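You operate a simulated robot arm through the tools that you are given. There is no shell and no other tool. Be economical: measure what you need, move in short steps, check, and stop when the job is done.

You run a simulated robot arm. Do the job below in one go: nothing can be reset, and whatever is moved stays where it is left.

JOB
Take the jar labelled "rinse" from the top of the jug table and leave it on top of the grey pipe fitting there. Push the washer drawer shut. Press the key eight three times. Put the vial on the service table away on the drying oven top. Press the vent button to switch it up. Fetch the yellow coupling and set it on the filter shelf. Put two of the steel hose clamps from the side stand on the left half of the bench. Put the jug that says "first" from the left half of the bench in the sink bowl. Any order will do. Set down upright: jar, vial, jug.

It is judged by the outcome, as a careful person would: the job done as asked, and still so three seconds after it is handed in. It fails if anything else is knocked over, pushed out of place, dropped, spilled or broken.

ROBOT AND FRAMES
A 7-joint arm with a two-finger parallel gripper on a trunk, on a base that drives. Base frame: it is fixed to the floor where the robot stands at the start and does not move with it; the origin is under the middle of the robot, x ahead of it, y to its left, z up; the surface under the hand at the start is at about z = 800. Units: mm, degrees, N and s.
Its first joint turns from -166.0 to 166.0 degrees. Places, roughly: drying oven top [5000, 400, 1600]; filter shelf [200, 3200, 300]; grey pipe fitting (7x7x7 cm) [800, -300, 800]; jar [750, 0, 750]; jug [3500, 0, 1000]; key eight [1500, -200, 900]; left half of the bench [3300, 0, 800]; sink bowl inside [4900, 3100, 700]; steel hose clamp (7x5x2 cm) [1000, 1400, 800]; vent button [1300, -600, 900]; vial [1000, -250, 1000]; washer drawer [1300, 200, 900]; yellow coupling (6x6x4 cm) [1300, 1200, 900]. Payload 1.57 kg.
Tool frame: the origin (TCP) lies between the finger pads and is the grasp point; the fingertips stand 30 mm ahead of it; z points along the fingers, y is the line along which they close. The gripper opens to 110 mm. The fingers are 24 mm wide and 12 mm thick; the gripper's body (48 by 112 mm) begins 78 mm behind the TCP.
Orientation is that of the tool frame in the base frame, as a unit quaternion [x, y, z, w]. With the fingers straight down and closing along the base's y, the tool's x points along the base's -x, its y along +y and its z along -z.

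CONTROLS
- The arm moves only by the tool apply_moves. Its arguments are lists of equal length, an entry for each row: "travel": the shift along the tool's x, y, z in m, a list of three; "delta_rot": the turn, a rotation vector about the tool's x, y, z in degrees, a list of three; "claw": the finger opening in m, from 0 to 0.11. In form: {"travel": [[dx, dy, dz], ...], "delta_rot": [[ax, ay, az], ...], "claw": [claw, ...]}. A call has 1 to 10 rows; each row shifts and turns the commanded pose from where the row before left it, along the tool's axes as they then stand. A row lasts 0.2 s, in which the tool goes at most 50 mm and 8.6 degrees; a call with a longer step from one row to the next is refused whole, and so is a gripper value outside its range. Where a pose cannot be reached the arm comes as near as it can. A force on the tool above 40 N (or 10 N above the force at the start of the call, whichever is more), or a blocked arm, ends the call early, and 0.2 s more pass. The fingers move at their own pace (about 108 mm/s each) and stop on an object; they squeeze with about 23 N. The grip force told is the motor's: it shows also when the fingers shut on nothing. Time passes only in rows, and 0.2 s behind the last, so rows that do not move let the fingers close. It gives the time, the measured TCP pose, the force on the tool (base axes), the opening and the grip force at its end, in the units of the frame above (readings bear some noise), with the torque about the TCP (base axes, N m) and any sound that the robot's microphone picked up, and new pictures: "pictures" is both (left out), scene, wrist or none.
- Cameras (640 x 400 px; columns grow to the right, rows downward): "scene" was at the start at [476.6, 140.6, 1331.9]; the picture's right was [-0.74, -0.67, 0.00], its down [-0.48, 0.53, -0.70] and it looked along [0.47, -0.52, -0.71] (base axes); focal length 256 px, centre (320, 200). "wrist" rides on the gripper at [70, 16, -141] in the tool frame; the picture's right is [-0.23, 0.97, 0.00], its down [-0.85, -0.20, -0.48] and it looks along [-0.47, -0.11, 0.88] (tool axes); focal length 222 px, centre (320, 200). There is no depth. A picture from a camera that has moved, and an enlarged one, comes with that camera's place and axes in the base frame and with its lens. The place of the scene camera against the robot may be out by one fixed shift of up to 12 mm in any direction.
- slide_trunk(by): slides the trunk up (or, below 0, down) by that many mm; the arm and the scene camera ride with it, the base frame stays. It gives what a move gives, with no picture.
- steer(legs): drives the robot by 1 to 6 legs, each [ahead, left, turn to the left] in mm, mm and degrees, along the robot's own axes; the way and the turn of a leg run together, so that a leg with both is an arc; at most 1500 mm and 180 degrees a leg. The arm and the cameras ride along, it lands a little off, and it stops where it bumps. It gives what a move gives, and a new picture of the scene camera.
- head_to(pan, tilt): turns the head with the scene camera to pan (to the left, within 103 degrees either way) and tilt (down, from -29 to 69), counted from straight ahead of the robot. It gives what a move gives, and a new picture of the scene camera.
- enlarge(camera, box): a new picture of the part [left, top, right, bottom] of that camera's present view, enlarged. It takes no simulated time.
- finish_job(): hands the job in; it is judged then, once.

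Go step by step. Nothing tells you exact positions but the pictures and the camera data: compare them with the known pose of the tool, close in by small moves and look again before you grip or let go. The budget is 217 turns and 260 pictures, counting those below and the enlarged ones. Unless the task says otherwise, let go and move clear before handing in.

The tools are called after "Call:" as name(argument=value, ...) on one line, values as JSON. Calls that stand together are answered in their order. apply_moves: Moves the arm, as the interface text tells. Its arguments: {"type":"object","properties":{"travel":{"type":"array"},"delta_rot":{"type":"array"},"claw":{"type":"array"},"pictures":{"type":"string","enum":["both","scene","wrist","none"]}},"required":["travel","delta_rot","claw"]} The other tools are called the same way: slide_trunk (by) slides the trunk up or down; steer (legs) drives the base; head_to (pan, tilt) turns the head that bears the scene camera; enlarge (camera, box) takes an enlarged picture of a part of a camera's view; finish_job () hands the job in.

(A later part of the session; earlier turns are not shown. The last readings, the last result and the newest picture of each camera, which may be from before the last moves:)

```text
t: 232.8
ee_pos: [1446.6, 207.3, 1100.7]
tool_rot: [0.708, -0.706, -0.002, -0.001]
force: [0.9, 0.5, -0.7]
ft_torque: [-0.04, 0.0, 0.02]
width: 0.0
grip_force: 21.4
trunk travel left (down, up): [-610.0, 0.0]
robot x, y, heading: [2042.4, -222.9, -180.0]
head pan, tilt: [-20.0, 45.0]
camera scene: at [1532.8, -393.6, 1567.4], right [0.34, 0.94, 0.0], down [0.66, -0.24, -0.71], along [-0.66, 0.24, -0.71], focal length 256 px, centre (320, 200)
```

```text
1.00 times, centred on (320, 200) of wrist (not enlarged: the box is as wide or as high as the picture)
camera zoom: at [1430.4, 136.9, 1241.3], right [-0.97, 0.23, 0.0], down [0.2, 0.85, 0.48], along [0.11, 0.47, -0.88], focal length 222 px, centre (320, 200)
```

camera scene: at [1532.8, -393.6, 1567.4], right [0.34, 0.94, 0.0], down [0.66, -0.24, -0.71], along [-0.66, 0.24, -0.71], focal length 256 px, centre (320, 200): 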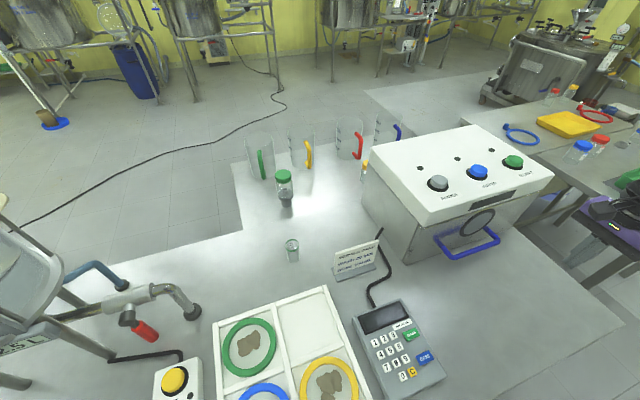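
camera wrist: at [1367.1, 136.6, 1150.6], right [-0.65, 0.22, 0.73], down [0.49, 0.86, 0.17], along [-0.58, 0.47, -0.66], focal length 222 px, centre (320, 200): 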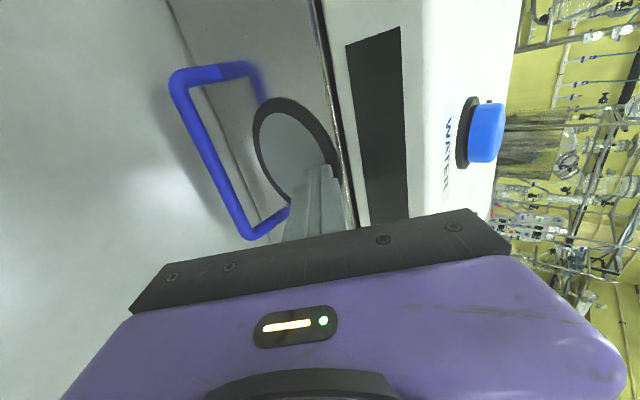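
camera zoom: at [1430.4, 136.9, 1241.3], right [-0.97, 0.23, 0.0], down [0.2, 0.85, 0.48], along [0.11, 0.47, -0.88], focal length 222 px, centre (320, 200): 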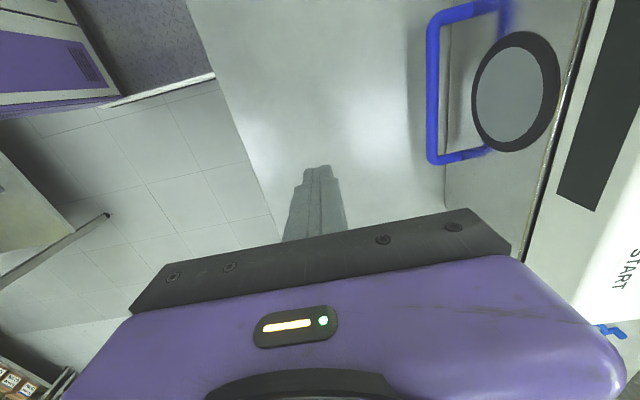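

Drawer is shut. Now the vial at ≈ (1094, −321): drive a bit closer, move the arm over it, and lower the trunk a little for reach.

Call:
apply_moves(travel=[[0, 0, -0.045], [0, 0, -0.035], [0.041, 0.022, 0], [0.041, 0.022, 0], [0.041, 0.022, 0], [0.041, 0.022, 0], [0.041, 0.022, 0], [0.041, 0.022, 0], [0.041, 0.022, 0], [0.041, 0.022, 0]], delta_rot=[[0, 0, 0], [0, 0, 0], [0, 0, 0], [0, 0, 0], [0, 0, 0], [0, 0, 0], [0, 0, 0], [0, 0, 0], [0, 0, 0], [0, 0, 0]], claw=[0.08, 0.08, 0.08, 0.08, 0.08, 0.08, 0.08, 0.08, 0.08, 0.08], pictures="none")

Call:
apply_moves(travel=[[0.041, 0.022, 0], [0.041, 0.022, 0], [0.041, 0.022, 0], [0.041, 0.022, 0], [0.037, 0.022, 0], [0, 0, 0]], delta_rot=[[0, 0, 0], [0, 0, 0], [0, 0, 0], [0, 0, 0], [0, 0, 0], [0, 0, 0]], claw=[0.08, 0.08, 0.08, 0.08, 0.08, 0.08], pictures="none")

Call:
steer(legs=[[55, 0, 0]])

Call:
slide_trunk(by=-110)

Call:
enlarge(camera="wrist", box=[0, 0, 640, 400])

```text
t: 235.0
ee_pos: [1272.4, -121.0, 1181.0]
tool_rot: [0.708, -0.706, -0.002, 0.0]
force: [0.4, 0.6, -0.4]
ft_torque: [0.02, 0.02, 0.02]
width: 79.9
grip_force: 0.1
trunk travel left (down, up): [-610.0, 0.0]
robot x, y, heading: [2037.4, -224.2, -179.9]
head pan, tilt: [-20.0, 45.0]
```

```text
t: 236.4
ee_pos: [1165.2, -324.9, 1178.1]
tool_rot: [0.709, -0.705, -0.002, -0.001]
force: [0.2, 0.3, -0.6]
ft_torque: [0.01, -0.03, -0.02]
width: 79.9
grip_force: 0.1
trunk travel left (down, up): [-610.0, 0.0]
robot x, y, heading: [2040.8, -224.3, -179.8]
head pan, tilt: [-20.0, 45.0]
```

```text
t: 237.3
ee_pos: [1110.0, -325.0, 1179.2]
tool_rot: [0.709, -0.706, -0.002, 0.0]
force: [-0.3, -0.2, 0.6]
ft_torque: [0.01, 0.01, -0.03]
width: 80.0
grip_force: 0.2
trunk travel left (down, up): [-610.0, 0.0]
robot x, y, heading: [1989.7, -217.5, -180.0]
head pan, tilt: [-20.0, 45.0]
camera scene: at [1478.6, -394.0, 1567.5], right [0.34, 0.94, 0.0], down [0.66, -0.24, -0.71], along [-0.67, 0.24, -0.71], focal length 256 px, centre (320, 200)
```

scene: 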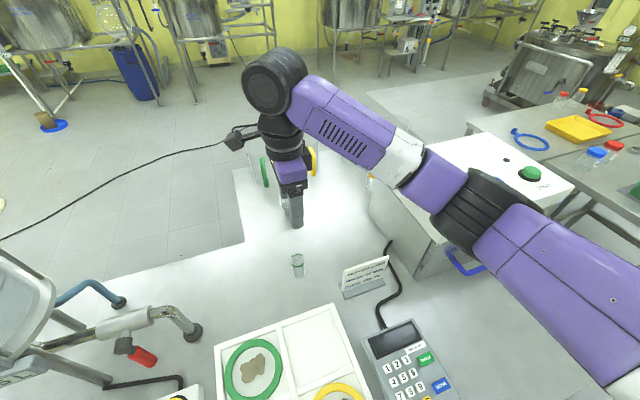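

```text
t: 238.8
ee_pos: [1110.6, -324.3, 1070.4]
tool_rot: [0.709, -0.706, -0.002, 0.001]
force: [-1.0, 0.6, -0.1]
ft_torque: [0.01, 0.0, 0.02]
width: 80.2
grip_force: 0.1
trunk travel left (down, up): [-500.0, 110.0]
robot x, y, heading: [1985.0, -223.3, -179.7]
head pan, tilt: [-20.0, 45.0]
```

```text
1.00 times, centred on (320, 200) of wrist (not enlarged: the box is as wide or as high as the picture)
camera zoom: at [1093.7, -394.7, 1209.5], right [-0.97, 0.22, 0.0], down [0.2, 0.85, 0.48], along [0.1, 0.47, -0.88], focal length 222 px, centre (320, 200)
```

zoom: 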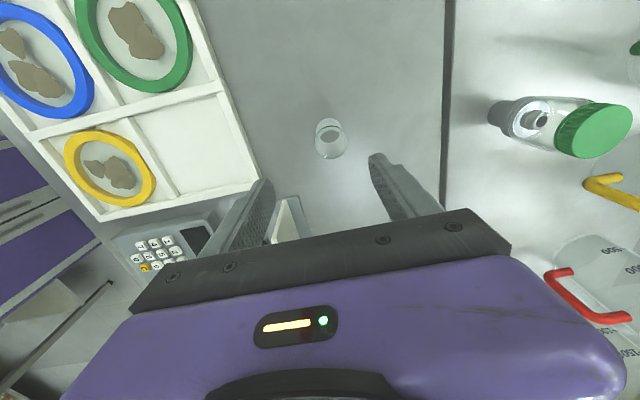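

Check elbow clearance to the washer before lowering.

Call:
head_to(pan=-20, tilt=40)

Call:
enlarge(camera="wrist", box=[240, 70, 420, 220])

```text
t: 239.4
ee_pos: [1109.6, -324.9, 1069.0]
tool_rot: [0.709, -0.706, -0.003, 0.0]
force: [0.3, 1.4, 0.2]
ft_torque: [-0.01, -0.02, 0.02]
width: 80.0
grip_force: 0.1
trunk travel left (down, up): [-500.0, 110.0]
robot x, y, heading: [1988.1, -224.7, -180.0]
head pan, tilt: [-20.0, 40.0]
camera scene: at [1474.7, -392.8, 1464.6], right [0.34, 0.94, 0.0], down [0.6, -0.22, -0.77], along [-0.72, 0.26, -0.64], focal length 256 px, centre (320, 200)
```

scene: 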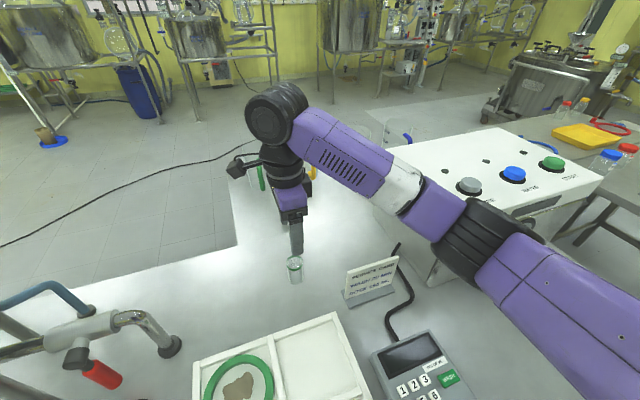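

```text
2.67 times, centred on (330, 145) of wrist
camera zoom: at [1093.7, -394.7, 1209.4], right [-0.97, 0.22, 0.0], down [0.2, 0.85, 0.48], along [0.1, 0.47, -0.88], focal length 592 px, centre (293, 347)
```

zoom: 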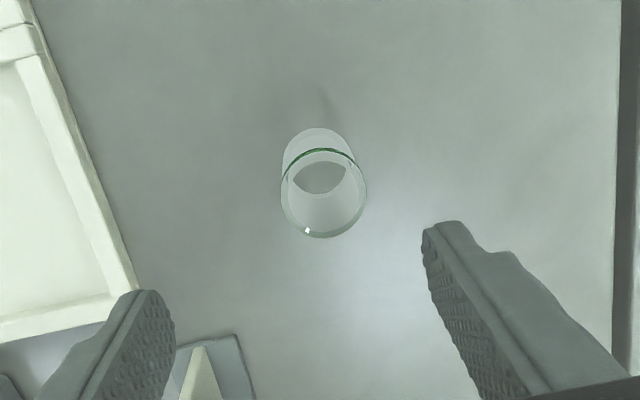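

Vial centre ≈ (1093.5, −325). Align and descend half-way.

Call:
apply_moves(travel=[[0, 0.0165, 0], [0, 0, 0.03], [0, 0, 0.03], [0, 0, 0.02], [0, 0, 0]], delta_rot=[[0, 0, 0], [0, 0, 0], [0, 0, 0], [0, 0, 0], [0, 0, 0]], claw=[0.08, 0.08, 0.08, 0.08, 0.08], pictures="both")

```text
t: 240.6
ee_pos: [1092.9, -324.9, 987.9]
tool_rot: [0.708, -0.706, -0.003, 0.0]
force: [-0.7, -0.2, -0.1]
ft_torque: [-0.01, -0.03, 0.03]
width: 80.0
grip_force: 0.0
trunk travel left (down, up): [-500.0, 110.0]
robot x, y, heading: [1984.8, -219.1, -180.0]
head pan, tilt: [-20.0, 40.0]
camera scene: at [1474.6, -392.8, 1464.6], right [0.34, 0.94, 0.0], down [0.6, -0.22, -0.77], along [-0.72, 0.26, -0.64], focal length 256 px, centre (320, 200)
camera wrist: at [1077.4, -394.4, 1129.1], right [-0.97, 0.22, 0.0], down [0.2, 0.85, 0.48], along [0.1, 0.47, -0.88], focal length 222 px, centre (320, 200)
```

scene: 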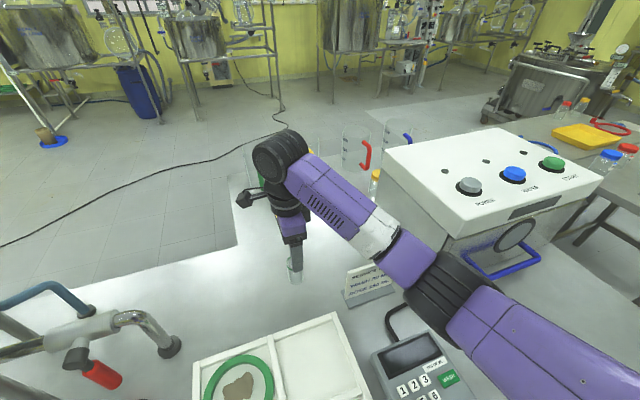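
wrist: 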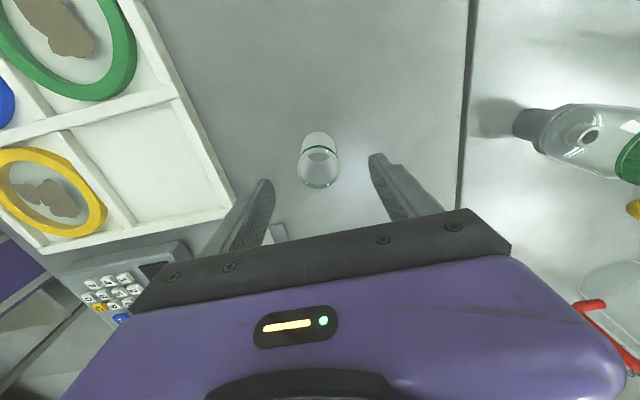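

Call:
apply_moves(travel=[[0.002, 0, 0.03], [0, 0, 0.03], [0, 0, 0.015], [0, 0, 0], [0, 0, 0], [0, 0, 0], [0, 0, 0]], delta_rot=[[0, 0, 0], [0, 0, 0], [0, 0, 0], [0, 0, 0], [0, 0, 0], [0, 0, 0], [0, 0, 0]], claw=[0.08, 0.08, 0.08, 0.08, 0.015, 0.015, 0.015], pictures="both")

```text
t: 242.2
ee_pos: [1091.3, -327.0, 913.5]
tool_rot: [0.708, -0.706, -0.002, 0.0]
force: [-0.5, -0.1, 0.2]
ft_torque: [0.0, -0.01, 0.01]
width: 38.5
grip_force: 23.5
trunk travel left (down, up): [-500.0, 110.0]
robot x, y, heading: [1988.6, -221.5, -180.0]
head pan, tilt: [-20.0, 40.0]
camera scene: at [1474.7, -392.8, 1464.6], right [0.34, 0.94, 0.0], down [0.6, -0.22, -0.77], along [-0.72, 0.26, -0.64], focal length 256 px, centre (320, 200)
camera wrist: at [1075.6, -396.9, 1054.6], right [-0.97, 0.22, 0.0], down [0.2, 0.85, 0.48], along [0.1, 0.47, -0.88], focal length 222 px, centre (320, 200)
```

scene: 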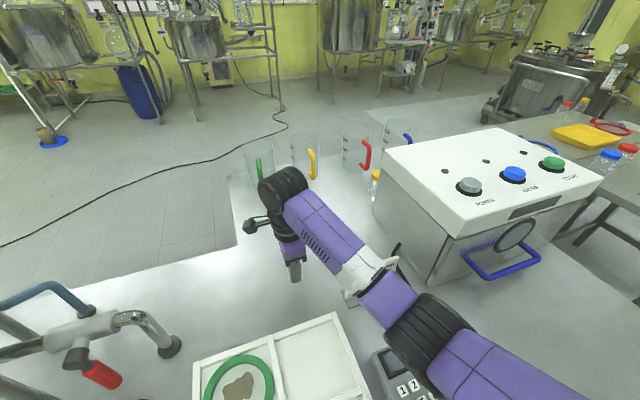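
wrist: 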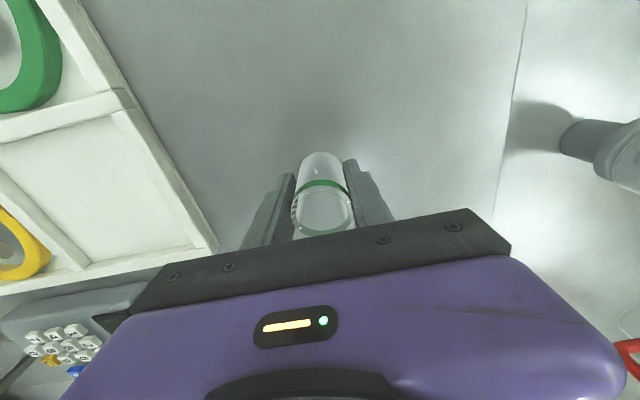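

Vial held. Lift straight up and check the sign.

Call:
apply_moves(travel=[[0, 0, -0.03], [0, 0, -0.045], [0, 0, -0.045], [0, 0, -0.045], [0, 0, -0.045], [0, 0, 0]], delta_rot=[[0, 0, 0], [0, 0, 0], [0, 0, 0], [0, 0, 0], [0, 0, 0], [0, 0, 0]], claw=[0.015, 0.015, 0.015, 0.015, 0.015, 0.015], pictures="both")

```text
t: 243.6
ee_pos: [1092.1, -327.3, 1122.5]
tool_rot: [0.709, -0.706, -0.002, 0.0]
force: [0.0, -0.4, -0.4]
ft_torque: [0.04, 0.01, -0.06]
width: 38.4
grip_force: 23.1
trunk travel left (down, up): [-500.0, 110.0]
robot x, y, heading: [1986.0, -218.3, -180.2]
head pan, tilt: [-20.0, 40.0]
camera scene: at [1474.7, -392.7, 1464.6], right [0.34, 0.94, 0.0], down [0.6, -0.22, -0.77], along [-0.72, 0.26, -0.64], focal length 256 px, centre (320, 200)
camera wrist: at [1075.6, -397.8, 1263.4], right [-0.97, 0.22, 0.0], down [0.2, 0.85, 0.48], along [0.1, 0.47, -0.88], focal length 222 px, centre (320, 200)
```

scene: 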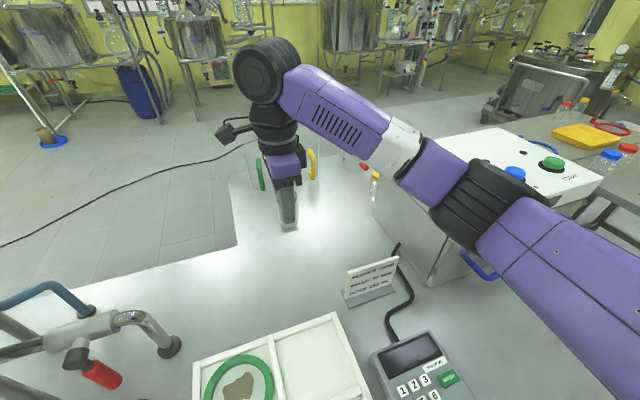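
wrist: 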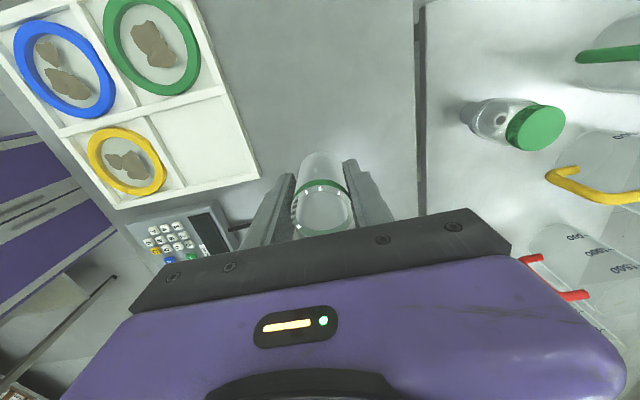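

Back off from the table, raise the trunk, turn to face +x and survey bench and oven.

Call:
steer(legs=[[-280, 0, 0], [0, 0, 180]])

Call:
slide_trunk(by=110)

Call:
head_to(pan=15, tilt=12)

```text
t: 252.8
ee_pos: [3166.9, -148.9, 1122.2]
tool_rot: [0.719, 0.695, 0.0, 0.003]
force: [1.0, -1.5, -2.0]
ft_torque: [0.01, -0.01, -0.01]
width: 38.6
grip_force: 22.3
trunk travel left (down, up): [-500.0, 110.0]
robot x, y, heading: [2268.0, -221.5, -2.1]
head pan, tilt: [-20.0, 40.0]
camera scene: at [2776.6, -68.4, 1464.6], right [-0.38, -0.93, 0.0], down [-0.6, 0.24, -0.77], along [0.71, -0.29, -0.64], focal length 256 px, centre (320, 200)
```

scene: 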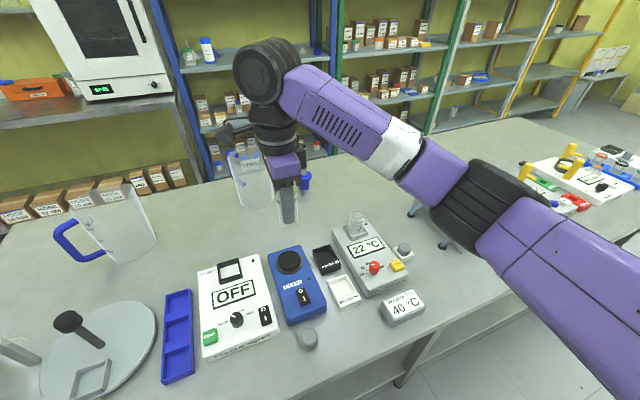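

```text
t: 254.3
ee_pos: [3166.2, -150.8, 1232.2]
tool_rot: [0.72, 0.694, 0.0, 0.003]
force: [0.2, 0.6, 0.4]
ft_torque: [0.01, 0.01, 0.03]
width: 38.6
grip_force: 22.9
trunk travel left (down, up): [-610.0, 0.0]
robot x, y, heading: [2267.6, -224.3, -2.1]
head pan, tilt: [-20.0, 40.0]
```

```text
t: 255.3
ee_pos: [3166.6, -149.9, 1232.5]
tool_rot: [0.72, 0.694, 0.001, 0.002]
force: [0.2, -0.1, -0.8]
ft_torque: [0.02, -0.03, 0.0]
width: 38.7
grip_force: 22.8
trunk travel left (down, up): [-610.0, 0.0]
robot x, y, heading: [2269.1, -220.1, -2.1]
head pan, tilt: [15.0, 12.0]
camera scene: at [2788.8, -15.7, 1618.9], right [0.22, -0.98, 0.0], down [-0.2, -0.05, -0.98], along [0.95, 0.22, -0.21], focal length 256 px, centre (320, 200)
```

scene: 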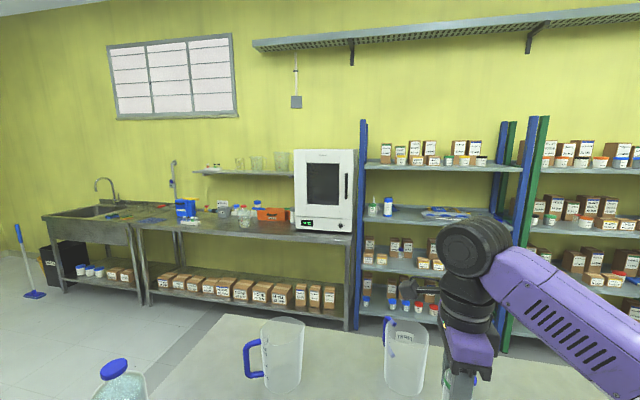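

Oven top ≈ z 1590 around (4950, 430). While here, check the bench jugs' labels.

Call:
head_to(pan=5, tilt=42)

Call:
enlarge(camera="scene", box=[200, 30, 440, 180])

Call:
enlarge(camera="scene", box=[0, 100, 320, 400])

```text
t: 256.2
ee_pos: [3166.0, -149.2, 1233.2]
tool_rot: [0.72, 0.694, 0.0, 0.003]
force: [-0.2, 0.8, -1.3]
ft_torque: [0.0, 0.02, -0.04]
width: 38.8
grip_force: 23.1
trunk travel left (down, up): [-610.0, 0.0]
robot x, y, heading: [2269.8, -219.3, -2.0]
head pan, tilt: [5.0, 42.0]
camera scene: at [2781.4, -32.2, 1571.7], right [0.05, -1.0, 0.0], down [-0.67, -0.03, -0.74], along [0.74, 0.04, -0.67], focal length 256 px, centre (320, 200)
```

scene: 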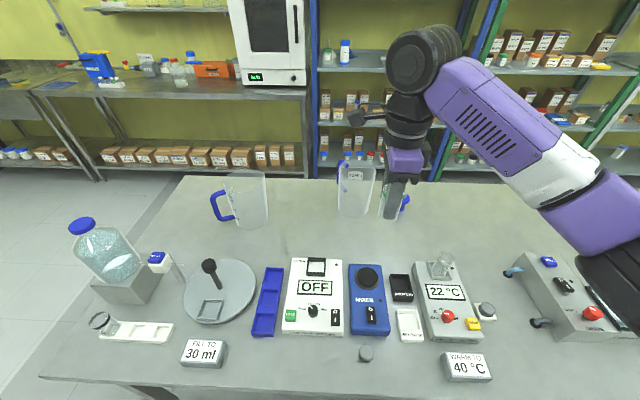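

```text
2.67 times, centred on (320, 105) of scene
camera zoom: at [2781.4, -32.2, 1571.7], right [0.05, -1.0, 0.0], down [-0.67, -0.03, -0.74], along [0.74, 0.04, -0.67], focal length 682 px, centre (320, 453)
```

zoom: 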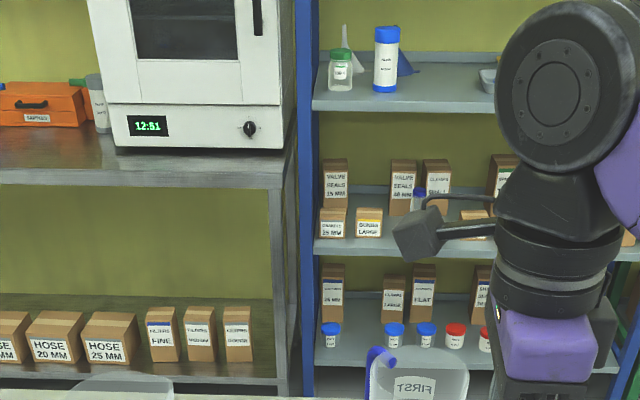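

```text
1.33 times, centred on (160, 250) of scene
camera zoom: at [2781.4, -32.2, 1571.7], right [0.05, -1.0, 0.0], down [-0.67, -0.03, -0.74], along [0.74, 0.04, -0.67], focal length 341 px, centre (533, 133)
```

zoom: 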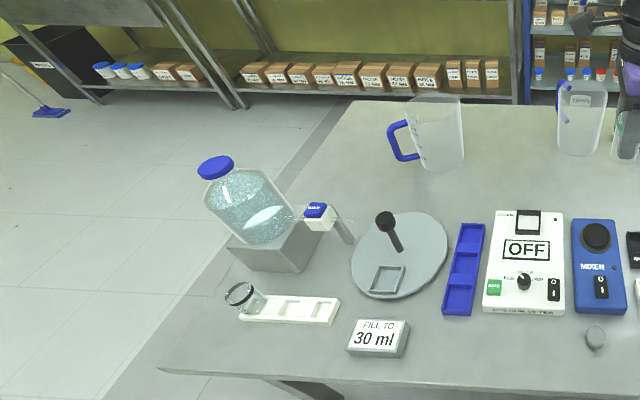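

The "FIRST" jug is the middle one (≈ 3470, −118; label faces +x). Test whether the arm can reach z≈1650 tool-down.

Call:
apply_moves(travel=[[0, -0.013, -0.043], [0, -0.013, -0.043], [0, -0.013, -0.043], [0, -0.013, -0.043], [0, -0.013, -0.043], [0, -0.013, -0.043], [0, -0.013, -0.043], [0, -0.013, -0.043], [0, -0.013, -0.043], [0, -0.013, -0.043]], delta_rot=[[0, 0, 0], [0, 0, 0], [0, 0, 0], [0, 0, 0], [0, 0, 0], [0, 0, 0], [0, 0, 0], [0, 0, 0], [0, 0, 0], [0, 0, 0]], claw=[0.015, 0.015, 0.015, 0.015, 0.015, 0.015, 0.015, 0.015, 0.015, 0.015], pictures="none")

```text
t: 258.4
ee_pos: [3032.3, -145.5, 1565.9]
tool_rot: [0.718, 0.696, -0.005, -0.018]
force: [-0.3, 0.7, -0.4]
ft_torque: [0.01, -0.04, -0.01]
width: 38.6
grip_force: 23.0
out of reach, approached as far as the arm can: row 9, 10
trunk travel left (down, up): [-610.0, 0.0]
robot x, y, heading: [2270.2, -219.4, -2.1]
head pan, tilt: [5.0, 42.0]
```

Call:
apply_moves(travel=[[0, -0.04, 0], [0, -0.04, 0], [0, -0.04, 0], [0, 0, -0.03], [0, 0, -0.03], [0, 0, -0.03], [0, 0, 0]], delta_rot=[[0, 0, 0], [0, 0, 0], [0, 0, 0], [0, 0, 0], [0, 0, 0], [0, 0, 0], [0, 0, 0]], claw=[0.015, 0.015, 0.015, 0.015, 0.015, 0.015, 0.015], pictures="none")

```text
t: 260.0
ee_pos: [2910.5, -144.8, 1583.8]
tool_rot: [0.719, 0.695, -0.001, -0.019]
force: [1.2, 1.2, -0.6]
ft_torque: [0.01, -0.01, 0.03]
width: 38.8
grip_force: 23.3
out of reach, approached as far as the arm can: row 4, 5, 6
trunk travel left (down, up): [-610.0, 0.0]
robot x, y, heading: [2271.0, -220.2, -2.1]
head pan, tilt: [5.0, 42.0]
```

Tool-down reach tops out near z 1585, so I need a side grip on the vial. I'll set it down on a free spot on the bench front and regrasp with a forward-pointing tool.

Call:
apply_moves(travel=[[-0.0078, 0.0068, 0.042], [-0.0078, 0.0068, 0.042], [-0.0078, 0.0068, 0.042], [-0.0078, 0.0068, 0.042], [-0.0078, 0.0068, 0.042], [-0.0078, 0.0068, 0.042], [-0.0078, 0.0068, 0.042], [-0.0078, 0.0068, 0.042], [-0.0078, 0.0068, 0.042], [-0.0078, 0.0068, 0.042]], delta_rot=[[0, 0, 0], [0, 0, 0], [0, 0, 0], [0, 0, 0], [0, 0, 0], [0, 0, 0], [0, 0, 0], [0, 0, 0], [0, 0, 0], [0, 0, 0]], claw=[0.015, 0.015, 0.015, 0.015, 0.015, 0.015, 0.015, 0.015, 0.015, 0.015], pictures="both")

```text
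t: 262.2
ee_pos: [2972.4, -222.3, 1173.3]
tool_rot: [0.719, 0.695, 0.0, 0.003]
force: [-0.4, -0.4, -0.3]
ft_torque: [-0.02, -0.06, 0.01]
width: 39.0
grip_force: 22.4
trunk travel left (down, up): [-610.0, 0.0]
robot x, y, heading: [2266.5, -221.4, -2.5]
head pan, tilt: [5.0, 42.0]
camera scene: at [2781.2, -32.1, 1571.8], right [0.05, -1.0, 0.0], down [-0.67, -0.03, -0.74], along [0.74, 0.04, -0.67], focal length 256 px, centre (320, 200)
camera wrist: at [2989.8, -153.4, 1313.6], right [0.97, -0.26, 0.0], down [-0.23, -0.85, 0.48], along [-0.12, -0.47, -0.88], focal length 222 px, centre (320, 200)
```

scene: 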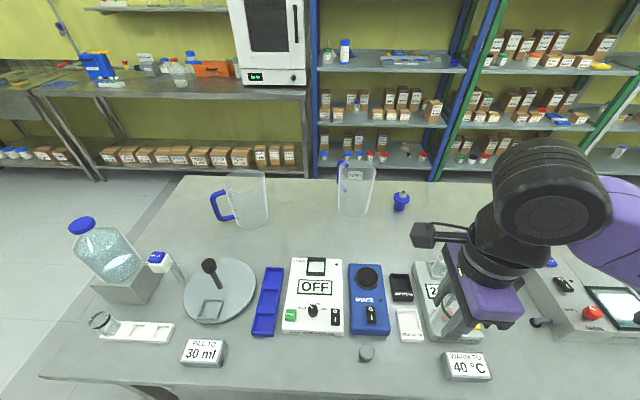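
wrist: 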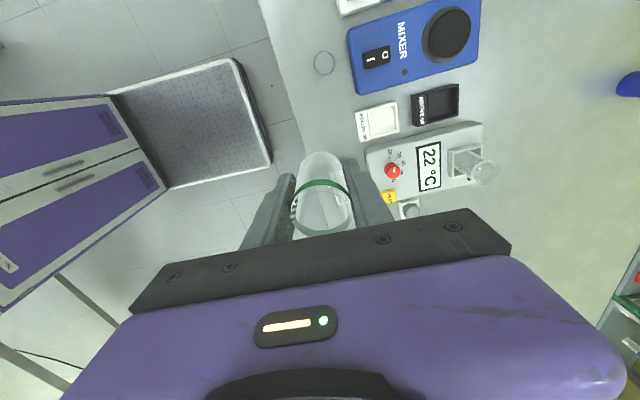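

Shift to x≈2985 and lower until it touches down.

Call:
apply_moves(travel=[[0, 0.013, 0.03], [0, 0, 0.045], [0, 0, 0.045], [0, 0, 0.04], [0, 0, 0.03], [0, 0, 0]], delta_rot=[[0, 0, 0], [0, 0, 0], [0, 0, 0], [0, 0, 0], [0, 0, 0], [0, 0, 0]], claw=[0.015, 0.015, 0.015, 0.015, 0.015, 0.015], pictures="both")

```text
t: 263.6
ee_pos: [2985.0, -223.8, 982.7]
tool_rot: [0.719, 0.695, 0.0, 0.002]
force: [-0.5, 0.1, -0.6]
ft_torque: [0.0, -0.01, -0.01]
width: 38.7
grip_force: 23.3
trunk travel left (down, up): [-610.0, 0.0]
robot x, y, heading: [2270.7, -221.9, -2.0]
head pan, tilt: [5.0, 42.0]
camera scene: at [2781.3, -32.1, 1571.6], right [0.05, -1.0, 0.0], down [-0.67, -0.03, -0.74], along [0.74, 0.04, -0.67], focal length 256 px, centre (320, 200)
camera wrist: at [3002.5, -153.2, 1123.0], right [0.97, -0.26, 0.0], down [-0.23, -0.85, 0.48], along [-0.12, -0.47, -0.88], focal length 222 px, centre (320, 200)
```

scene: 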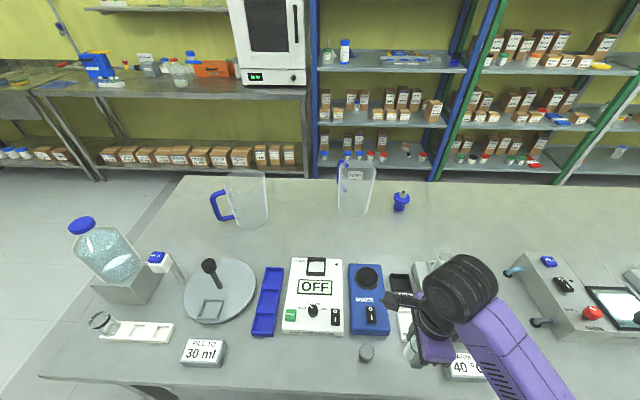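
wrist: 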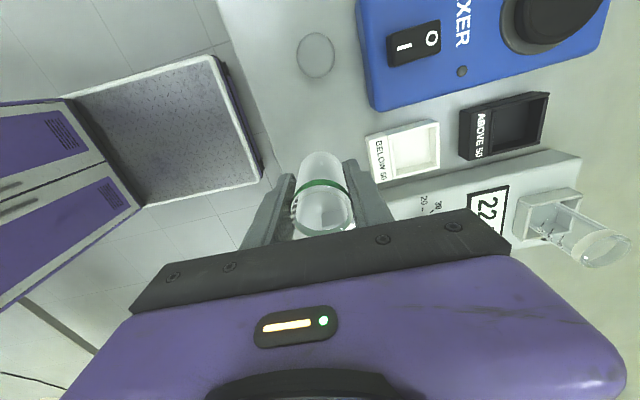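

Call:
apply_moves(travel=[[0, 0, 0.008], [0, 0, 0.008], [0, 0, 0.006], [0, 0, 0.006], [0, 0, 0.005], [0, 0, 0.004], [0, 0, 0]], delta_rot=[[0, 0, 0], [0, 0, 0], [0, 0, 0], [0, 0, 0], [0, 0, 0], [0, 0, 0], [0, 0, 0]], claw=[0.015, 0.015, 0.015, 0.015, 0.015, 0.015, 0.015], pictures="none")

Call:
apply_moves(travel=[[0, 0, 0.004], [0, 0, 0.004], [0, 0, 0.004], [0, 0, 0]], delta_rot=[[0, 0, 0], [0, 0, 0], [0, 0, 0], [0, 0, 0]], claw=[0.015, 0.015, 0.015, 0.015], pictures="none")

```text
t: 265.2
ee_pos: [2985.8, -224.2, 945.4]
tool_rot: [0.719, 0.695, -0.001, 0.002]
force: [0.3, -0.2, -0.6]
ft_torque: [0.01, 0.02, 0.01]
width: 38.8
grip_force: 23.3
trunk travel left (down, up): [-610.0, 0.0]
robot x, y, heading: [2266.8, -221.6, -2.1]
head pan, tilt: [5.0, 42.0]
```

```text
t: 266.2
ee_pos: [2986.1, -226.1, 933.9]
tool_rot: [0.719, 0.695, -0.001, 0.003]
force: [-0.1, 0.1, -1.2]
ft_torque: [-0.01, 0.03, 0.0]
width: 39.0
grip_force: 23.6
trunk travel left (down, up): [-610.0, 0.0]
robot x, y, heading: [2268.2, -220.4, -2.2]
head pan, tilt: [5.0, 42.0]
```

Call:
apply_moves(travel=[[0, 0, 0.004], [0, 0, 0.004], [0, 0, 0.004], [0, 0, 0]], delta_rot=[[0, 0, 0], [0, 0, 0], [0, 0, 0], [0, 0, 0]], claw=[0.015, 0.015, 0.015, 0.015], pictures="none")

Call:
apply_moves(travel=[[0, 0, 0.004], [0, 0, 0.004], [0, 0, 0.004], [0, 0, 0]], delta_rot=[[0, 0, 0], [0, 0, 0], [0, 0, 0], [0, 0, 0]], claw=[0.015, 0.015, 0.015, 0.015], pictures="wrist")

```text
t: 267.2
ee_pos: [2985.2, -224.7, 922.0]
tool_rot: [0.72, 0.694, 0.0, 0.003]
force: [0.4, 0.0, -0.4]
ft_torque: [-0.01, -0.01, 0.01]
width: 38.8
grip_force: 23.2
trunk travel left (down, up): [-610.0, 0.0]
robot x, y, heading: [2270.8, -217.2, -2.1]
head pan, tilt: [5.0, 42.0]
```

```text
t: 268.2
ee_pos: [2985.5, -226.7, 909.3]
tool_rot: [0.719, 0.695, 0.001, 0.003]
force: [0.0, 0.7, -0.5]
ft_torque: [0.05, 0.01, -0.03]
width: 38.9
grip_force: 23.5
trunk travel left (down, up): [-610.0, 0.0]
robot x, y, heading: [2265.8, -219.4, -2.2]
head pan, tilt: [5.0, 42.0]
camera wrist: at [3003.1, -155.8, 1050.0], right [0.97, -0.26, 0.0], down [-0.23, -0.85, 0.48], along [-0.12, -0.47, -0.88], focal length 222 px, centre (320, 200)
```

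wrist: 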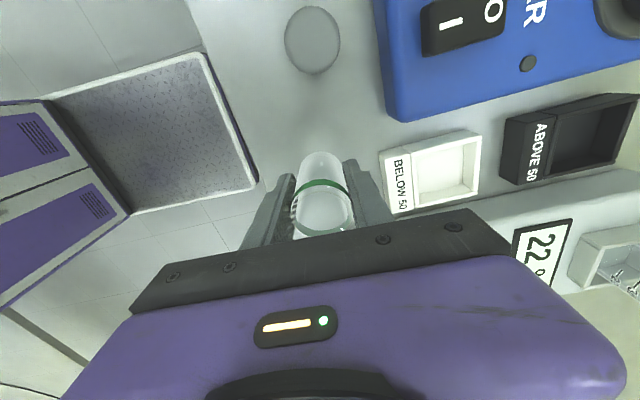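

Call:
apply_moves(travel=[[0, 0, 0.005], [0, 0, 0.005], [0, 0, 0.005], [0, 0, 0]], delta_rot=[[0, 0, 0], [0, 0, 0], [0, 0, 0], [0, 0, 0]], claw=[0.015, 0.015, 0.015, 0.015], pictures="none")

Call:
apply_moves(travel=[[0, 0, 0.004], [0, 0, 0.004], [0, 0, 0.004], [0, 0, 0]], delta_rot=[[0, 0, 0], [0, 0, 0], [0, 0, 0], [0, 0, 0]], claw=[0.015, 0.015, 0.015, 0.015], pictures="none")

Call:
apply_moves(travel=[[0, 0, 0.004], [0, 0, 0.004], [0, 0, 0.004], [0, 0, 0]], delta_rot=[[0, 0, 0], [0, 0, 0], [0, 0, 0], [0, 0, 0]], claw=[0.015, 0.015, 0.015, 0.015], pictures="none")

```text
t: 269.2
ee_pos: [2984.5, -225.5, 894.6]
tool_rot: [0.719, 0.695, 0.001, 0.004]
force: [-1.6, 0.8, 13.9]
ft_torque: [-0.05, 0.14, 0.01]
width: 39.0
grip_force: 23.0
trunk travel left (down, up): [-610.0, 0.0]
robot x, y, heading: [2267.8, -221.3, -2.0]
head pan, tilt: [5.0, 42.0]
```

```text
t: 270.2
ee_pos: [2985.4, -225.9, 882.1]
tool_rot: [0.72, 0.694, 0.0, 0.003]
force: [1.8, -1.3, 12.1]
ft_torque: [-0.1, 0.02, 0.05]
width: 39.0
grip_force: 22.5
trunk travel left (down, up): [-610.0, 0.0]
robot x, y, heading: [2269.0, -222.1, -2.3]
head pan, tilt: [5.0, 42.0]
```

```text
t: 270.7
ee_pos: [2984.5, -226.1, 880.4]
tool_rot: [0.718, 0.696, 0.001, 0.002]
force: [-8.0, -0.1, 22.6]
ft_torque: [0.16, 0.77, 0.08]
width: 38.9
grip_force: 23.2
trunk travel left (down, up): [-610.0, 0.0]
robot x, y, heading: [2266.0, -219.3, -1.9]
head pan, tilt: [5.0, 42.0]
stopped in row 2: the force on the tool passed its limit at 49 N (the readings are from after the stop); the commanded pose is now the measured one
```

Vial is down on the bench (z≈850). Release, rise and reorient the tool to 30° below horizontal, camera on top.

Call:
apply_moves(travel=[[0, 0, -0.003], [0, 0, 0], [0, 0, 0], [0, 0, -0.03], [0, 0, -0.045], [0, 0, -0.045], [0, 0, -0.045], [0, -0.04, -0.02], [0, -0.04, 0], [0, -0.04, 0]], delta_rot=[[0, 0, 0], [0, 0, 0], [0, 0, 0], [0, 0, 0], [0, 0, 0], [0, 0, 0], [0, 0, 0], [0, 0, 0], [0, 0, 0], [0, 0, 0]], claw=[0.04, 0.058, 0.058, 0.058, 0.058, 0.058, 0.058, 0.08, 0.08, 0.08], pictures="none")

Call:
apply_moves(travel=[[0, 0, 0], [0, 0, 0], [0, 0, 0], [0, 0, 0], [0, 0, 0], [0, 0, 0], [0, 0, 0], [0, 0, 0], [0, 0, 0], [0, 0, 0]], delta_rot=[[0, 0, 8.5], [0, 0, 8.5], [0, 0, 8.5], [0, 0, 8.5], [0, 0, 8.5], [0, 0, 8.5], [0, 0, 8.5], [0, 0, 8.5], [0, 0, 8.5], [0, 0, 8.5]], claw=[0.08, 0.08, 0.08, 0.08, 0.08, 0.08, 0.08, 0.08, 0.08, 0.08], pictures="none")

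Call:
apply_moves(travel=[[0, 0, 0], [0, 0, 0], [0, 0, 0], [0, 0, 0], [0, 0, 0], [0, 0, 0], [0, 0, 0], [0, 0, 0], [0, 0, 0]], delta_rot=[[0, 0, 3], [0, 7.5, 0], [0, 7.5, 0], [0, 7.5, 0], [0, 7.5, 0], [0, 7.5, 0], [0, 7.5, 0], [0, 7.5, 0], [0, 7.5, 0]], claw=[0.08, 0.08, 0.08, 0.08, 0.08, 0.08, 0.08, 0.08, 0.08], pictures="both")

```text
t: 272.9
ee_pos: [2884.4, -207.1, 1007.7]
tool_rot: [0.719, 0.695, 0.027, 0.01]
force: [0.1, 1.1, -1.0]
ft_torque: [-0.02, 0.0, 0.0]
width: 79.9
grip_force: 0.1
out of reach, approached as far as the arm can: row 5, 6
trunk travel left (down, up): [-610.0, 0.0]
robot x, y, heading: [2267.1, -220.1, -2.2]
head pan, tilt: [5.0, 42.0]
```

```text
t: 275.3
ee_pos: [2963.3, -254.5, 941.5]
tool_rot: [0.998, 0.061, 0.031, -0.004]
force: [0.6, 0.2, -0.3]
ft_torque: [0.0, -0.02, -0.01]
width: 80.2
grip_force: 0.0
out of reach, approached as far as the arm can: row 5, 6, 7, 8, 9, 10
trunk travel left (down, up): [-610.0, 0.0]
robot x, y, heading: [2266.2, -220.3, -2.3]
head pan, tilt: [5.0, 42.0]
stopped in row 10: the arm was blocked; the commanded pose is now the measured one
```

```text
t: 277.3
ee_pos: [2961.3, -253.5, 942.2]
tool_rot: [0.849, 0.027, 0.527, -0.022]
force: [-0.1, 0.1, -0.7]
ft_torque: [-0.03, 0.01, -0.01]
width: 80.1
grip_force: 0.1
trunk travel left (down, up): [-610.0, 0.0]
robot x, y, heading: [2266.6, -216.2, -2.2]
head pan, tilt: [5.0, 42.0]
camera scene: at [2781.3, -32.4, 1571.6], right [0.05, -1.0, 0.0], down [-0.67, -0.03, -0.74], along [0.74, 0.04, -0.67], focal length 256 px, centre (320, 200)
camera wrist: at [2867.5, -277.8, 1067.0], right [-0.03, -0.98, -0.21], down [-0.82, 0.15, -0.55], along [0.57, 0.15, -0.81], focal length 222 px, centre (320, 200)
```

scene: 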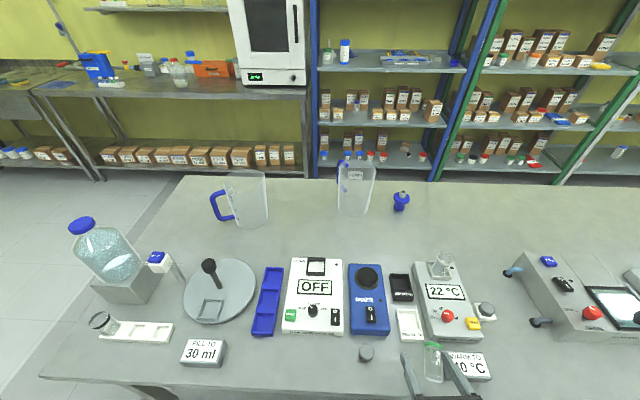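
wrist: 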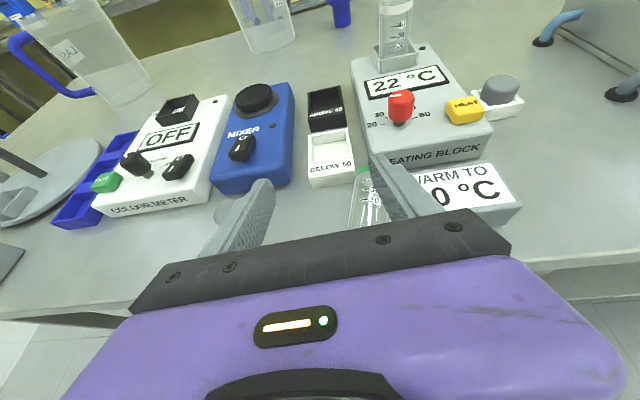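

The arm wandered and the vial slid to ≈ (2988, −291), upright, next to the WARM block. I'll level the tool and grip the vial near its top, above the block.

Call:
apply_moves(travel=[[-0.01, -0.003, -0.04], [-0.01, -0.003, -0.04], [0, 0, 0], [0, 0, 0], [0, 0, 0], [0, 0.045, 0], [-0.042, 0, 0], [0, 0, 0]], delta_rot=[[0, 0, 0], [0, 0, 0], [0, 8, 0], [0, 8, 0], [0, 8, 0], [0, 0, 0], [0, 0, 0], [0, 0, 0]], claw=[0.064, 0.064, 0.064, 0.064, 0.064, 0.064, 0.064, 0.064], pictures="wrist")

```text
t: 279.1
ee_pos: [2883.5, -298.1, 918.8]
tool_rot: [0.721, 0.023, 0.692, -0.027]
force: [-0.3, -0.1, 0.7]
ft_torque: [-0.01, 0.0, 0.0]
width: 64.1
grip_force: 0.1
trunk travel left (down, up): [-610.0, 0.0]
robot x, y, heading: [2267.7, -219.3, -2.2]
head pan, tilt: [5.0, 42.0]
camera wrist: at [2746.5, -324.4, 992.1], right [0.06, -0.97, -0.23], down [-0.53, 0.17, -0.83], along [0.85, 0.17, -0.5], focal length 222 px, centre (320, 200)
```

wrist: 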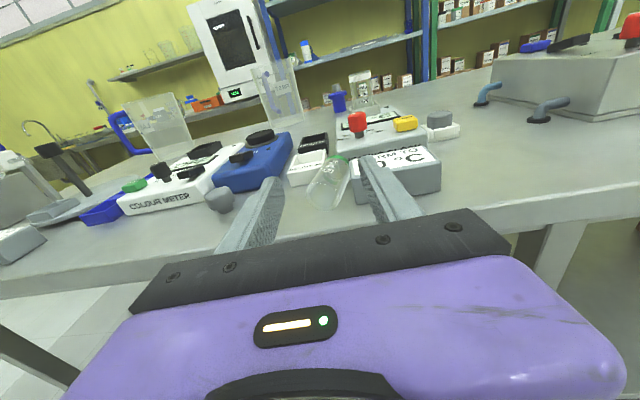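

The block is too close for the right finger. I'll go back to tool-down with fingers along x, move the vial clear, then regrasp level. First lift and reorient in free space.

Call:
apply_moves(travel=[[0.045, 0, -0.01], [0.045, 0, 0], [0.045, 0, 0], [0, 0, 0], [0, 0, 0], [0, 0, 0], [0, 0, 0], [0, 0, 0], [0, 0, 0], [0, 0, 0]], delta_rot=[[0, 0, 0], [0, 0, 0], [0, 0, 0], [0, -8.3, 0], [0, -8.3, 0], [0, -8.3, 0], [0, -8.3, 0], [0, -8.3, 0], [0, -8.3, 0], [0, -8.3, 0]], claw=[0.056, 0.056, 0.056, 0.056, 0.056, 0.056, 0.056, 0.056, 0.056, 0.056], pictures="none")

Call:
apply_moves(travel=[[0, 0, 0], [0, 0, 0], [0, 0, 0], [0, 0, 0], [0.04, 0, 0], [0.04, 0, 0], [0.025, 0, 0], [0, 0, 0]], delta_rot=[[0, -8.3, 0], [0, -8.3, 0], [0, -8, 0], [0, -5, 0], [0, 0, 0], [0, 0, 0], [0, 0, 0], [0, 0, 0]], claw=[0.056, 0.056, 0.056, 0.056, 0.056, 0.056, 0.056, 0.056], pictures="none")

```text
t: 281.3
ee_pos: [2891.1, -307.5, 1032.1]
tool_rot: [0.967, 0.032, 0.254, -0.012]
force: [-0.1, -0.5, -0.8]
ft_torque: [0.02, -0.01, -0.01]
width: 56.0
grip_force: 0.1
out of reach, approached as far as the arm can: row 7, 8, 9
trunk travel left (down, up): [-610.0, 0.0]
robot x, y, heading: [2268.1, -221.0, -2.2]
head pan, tilt: [5.0, 42.0]
```

```text
t: 283.3
ee_pos: [2961.3, -264.5, 1018.5]
tool_rot: [0.992, 0.095, 0.085, 0.005]
force: [0.9, 0.8, -0.3]
ft_torque: [-0.07, -0.03, -0.01]
width: 56.2
grip_force: 0.1
out of reach, approached as far as the arm can: row 2, 3, 4, 5
trunk travel left (down, up): [-610.0, 0.0]
robot x, y, heading: [2263.0, -220.9, -2.4]
head pan, tilt: [5.0, 42.0]
stopped in row 8: the arm was blocked; the commanded pose is now the measured one
```

Call:
apply_moves(travel=[[0, 0, -0.03], [0, 0, -0.03], [0, 0, 0], [0, 0, 0], [0, 0, 0], [0, 0, 0], [0, 0, 0], [0, 0, 0], [0, 0, 0], [0, 0, 0]], delta_rot=[[0, 0, 0], [0, 0, 0], [0, 0, -8.5], [0, 0, -8.5], [0, 0, -8.5], [0, 0, -8.5], [0, 0, -8.5], [0, 0, -8.5], [0, 0, -8.5], [0, 0, -8.5]], claw=[0.056, 0.056, 0.056, 0.056, 0.056, 0.056, 0.056, 0.056, 0.056, 0.056], pictures="none")

Call:
apply_moves(travel=[[0, 0, 0], [0, 0, 0], [0, 0, 0], [0, 0, 0]], delta_rot=[[0, 0, -8], [4.9, 0, 0], [4.9, 0, 0], [0, 0, 0]], claw=[0.056, 0.056, 0.056, 0.056], pictures="none")

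```text
t: 285.5
ee_pos: [2951.3, -267.5, 1075.9]
tool_rot: [0.769, 0.634, 0.069, 0.051]
force: [0.6, 0.1, 0.0]
ft_torque: [0.01, -0.03, -0.02]
width: 56.2
grip_force: 0.0
trunk travel left (down, up): [-610.0, 0.0]
robot x, y, heading: [2265.6, -218.2, -2.1]
head pan, tilt: [5.0, 42.0]
```

```text
t: 286.5
ee_pos: [2951.1, -266.2, 1076.7]
tool_rot: [0.726, 0.688, 0.006, -0.006]
force: [-0.3, -0.6, -0.3]
ft_torque: [-0.02, 0.0, -0.01]
width: 56.2
grip_force: 0.0
trunk travel left (down, up): [-610.0, 0.0]
robot x, y, heading: [2268.2, -219.6, -2.3]
head pan, tilt: [5.0, 42.0]
```

Call:
apply_moves(travel=[[-0.024, 0.038, 0], [0, 0, 0.045], [0, 0, 0.03], [0, 0, 0]], delta_rot=[[0, 0, 0], [0, 0, 0], [0, 0, 0], [0, 0, 0]], claw=[0.056, 0.056, 0.056, 0.056], pictures="wrist")

```text
t: 287.5
ee_pos: [2987.9, -290.4, 998.3]
tool_rot: [0.726, 0.688, 0.006, -0.006]
force: [-0.1, 0.4, -0.4]
ft_torque: [0.03, 0.0, -0.02]
width: 55.9
grip_force: 0.0
trunk travel left (down, up): [-610.0, 0.0]
robot x, y, heading: [2265.7, -224.7, -2.2]
head pan, tilt: [5.0, 42.0]
camera wrist: at [3006.7, -224.2, 1140.3], right [0.96, -0.28, 0.0], down [-0.25, -0.85, 0.46], along [-0.13, -0.44, -0.89], focal length 222 px, centre (320, 200)
```

wrist: 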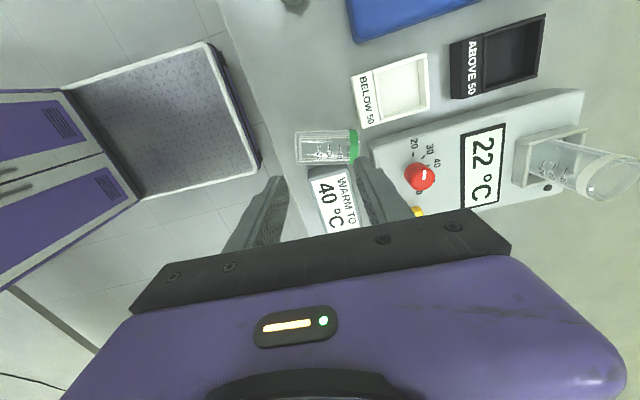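

The vial is on its side, beside the block (centre ≈ (2995, −291), mouth toward +x). That actually suits a level regrasp; first roll it gently ~25 mm away from the block with a fingertip on top.

Call:
apply_moves(travel=[[0, 0.005, 0.03], [0, 0, 0.03], [0, 0, 0.01], [0, 0, 0.004], [0, 0, 0]], delta_rot=[[0, 0, 0], [0, 0, 0], [0, 0, 0], [0, 0, 0], [0, 0, 0]], claw=[0, 0, 0, 0, 0], pictures="none")

Call:
apply_moves(travel=[[0, 0, 0.002], [0, 0, 0.002], [0, 0, 0]], delta_rot=[[0, 0, 0], [0, 0, 0], [0, 0, 0]], claw=[0, 0, 0], pictures="none")

```text
t: 288.7
ee_pos: [2993.4, -289.4, 926.6]
tool_rot: [0.726, 0.688, 0.006, -0.006]
force: [-0.8, -0.6, -0.1]
ft_torque: [0.0, -0.03, 0.0]
width: 0.1
grip_force: 20.6
trunk travel left (down, up): [-610.0, 0.0]
robot x, y, heading: [2270.1, -220.3, -2.3]
head pan, tilt: [5.0, 42.0]
```

```text
t: 289.5
ee_pos: [2993.8, -288.9, 922.1]
tool_rot: [0.726, 0.688, 0.007, -0.006]
force: [0.5, -0.4, 0.7]
ft_torque: [-0.02, 0.03, -0.01]
width: 0.0
grip_force: 21.2
trunk travel left (down, up): [-610.0, 0.0]
robot x, y, heading: [2269.7, -221.7, -2.0]
head pan, tilt: [5.0, 42.0]
```

Call:
apply_moves(travel=[[0, 0, 0.002], [0, 0, 0.001], [0, 0, 0]], delta_rot=[[0, 0, 0], [0, 0, 0], [0, 0, 0]], claw=[0, 0, 0], pictures="none")

Call:
apply_moves(travel=[[0, 0, 0.0015], [0, 0, 0]], delta_rot=[[0, 0, 0], [0, 0, 0]], claw=[0, 0], pictures="none")

Call:
apply_moves(travel=[[0, 0, 0.0015], [0, 0, 0]], delta_rot=[[0, 0, 0], [0, 0, 0]], claw=[0, 0], pictures="none")

```text
t: 290.3
ee_pos: [2994.8, -290.5, 919.9]
tool_rot: [0.726, 0.688, 0.007, -0.006]
force: [-0.2, 1.0, 4.5]
ft_torque: [0.0, 0.0, 0.01]
width: 0.0
grip_force: 21.4
trunk travel left (down, up): [-610.0, 0.0]
robot x, y, heading: [2264.4, -223.5, -2.0]
head pan, tilt: [5.0, 42.0]
```

```text
t: 290.9
ee_pos: [2993.6, -288.5, 920.4]
tool_rot: [0.726, 0.688, 0.007, -0.004]
force: [-4.0, 0.3, 21.8]
ft_torque: [-0.06, 0.05, 0.01]
width: 0.1
grip_force: 21.8
trunk travel left (down, up): [-610.0, 0.0]
robot x, y, heading: [2270.3, -221.2, -2.3]
head pan, tilt: [5.0, 42.0]
```

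```text
t: 291.6
ee_pos: [2994.2, -289.2, 920.2]
tool_rot: [0.726, 0.688, 0.006, -0.003]
force: [-5.2, 2.0, 19.3]
ft_torque: [-0.01, 0.21, -0.02]
width: 0.0
grip_force: 21.2
trunk travel left (down, up): [-610.0, 0.0]
robot x, y, heading: [2269.9, -219.8, -2.3]
head pan, tilt: [5.0, 42.0]
stopped in row 2: the force on the tool passed its limit at 41 N (the readings are from after the stop); the commanded pose is now the measured one
```

Call:
apply_moves(travel=[[0, 0, -0.001], [0.0096, 0.0028, 0], [0.0096, 0.0028, 0], [0.0096, 0.0028, 0], [0.0096, 0.0028, 0], [0.0096, 0.0028, 0], [0, 0, -0.03], [0, 0, -0.045], [0, 0, 0]], delta_rot=[[0, 0, 0], [0, 0, 0], [0, 0, 0], [0, 0, 0], [0, 0, 0], [0, 0, 0], [0, 0, 0], [0, 0, 0], [0, 0, 0]], claw=[0, 0, 0, 0, 0, 0, 0, 0, 0], pictures="wrist")

```text
t: 293.6
ee_pos: [3011.7, -245.4, 994.5]
tool_rot: [0.726, 0.688, 0.006, -0.003]
force: [0.1, -0.2, 0.1]
ft_torque: [0.01, 0.01, 0.01]
width: 0.0
grip_force: 20.9
trunk travel left (down, up): [-610.0, 0.0]
robot x, y, heading: [2271.3, -221.7, -2.2]
head pan, tilt: [5.0, 42.0]
camera wrist: at [3029.0, -178.6, 1135.8], right [0.96, -0.28, 0.0], down [-0.25, -0.85, 0.46], along [-0.13, -0.45, -0.89], focal length 222 px, centre (320, 200)
```

wrist: 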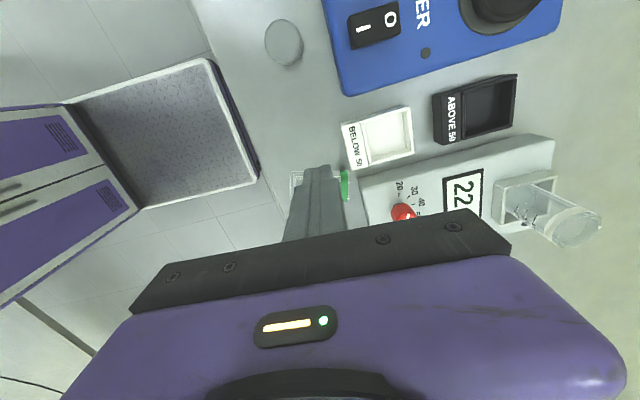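

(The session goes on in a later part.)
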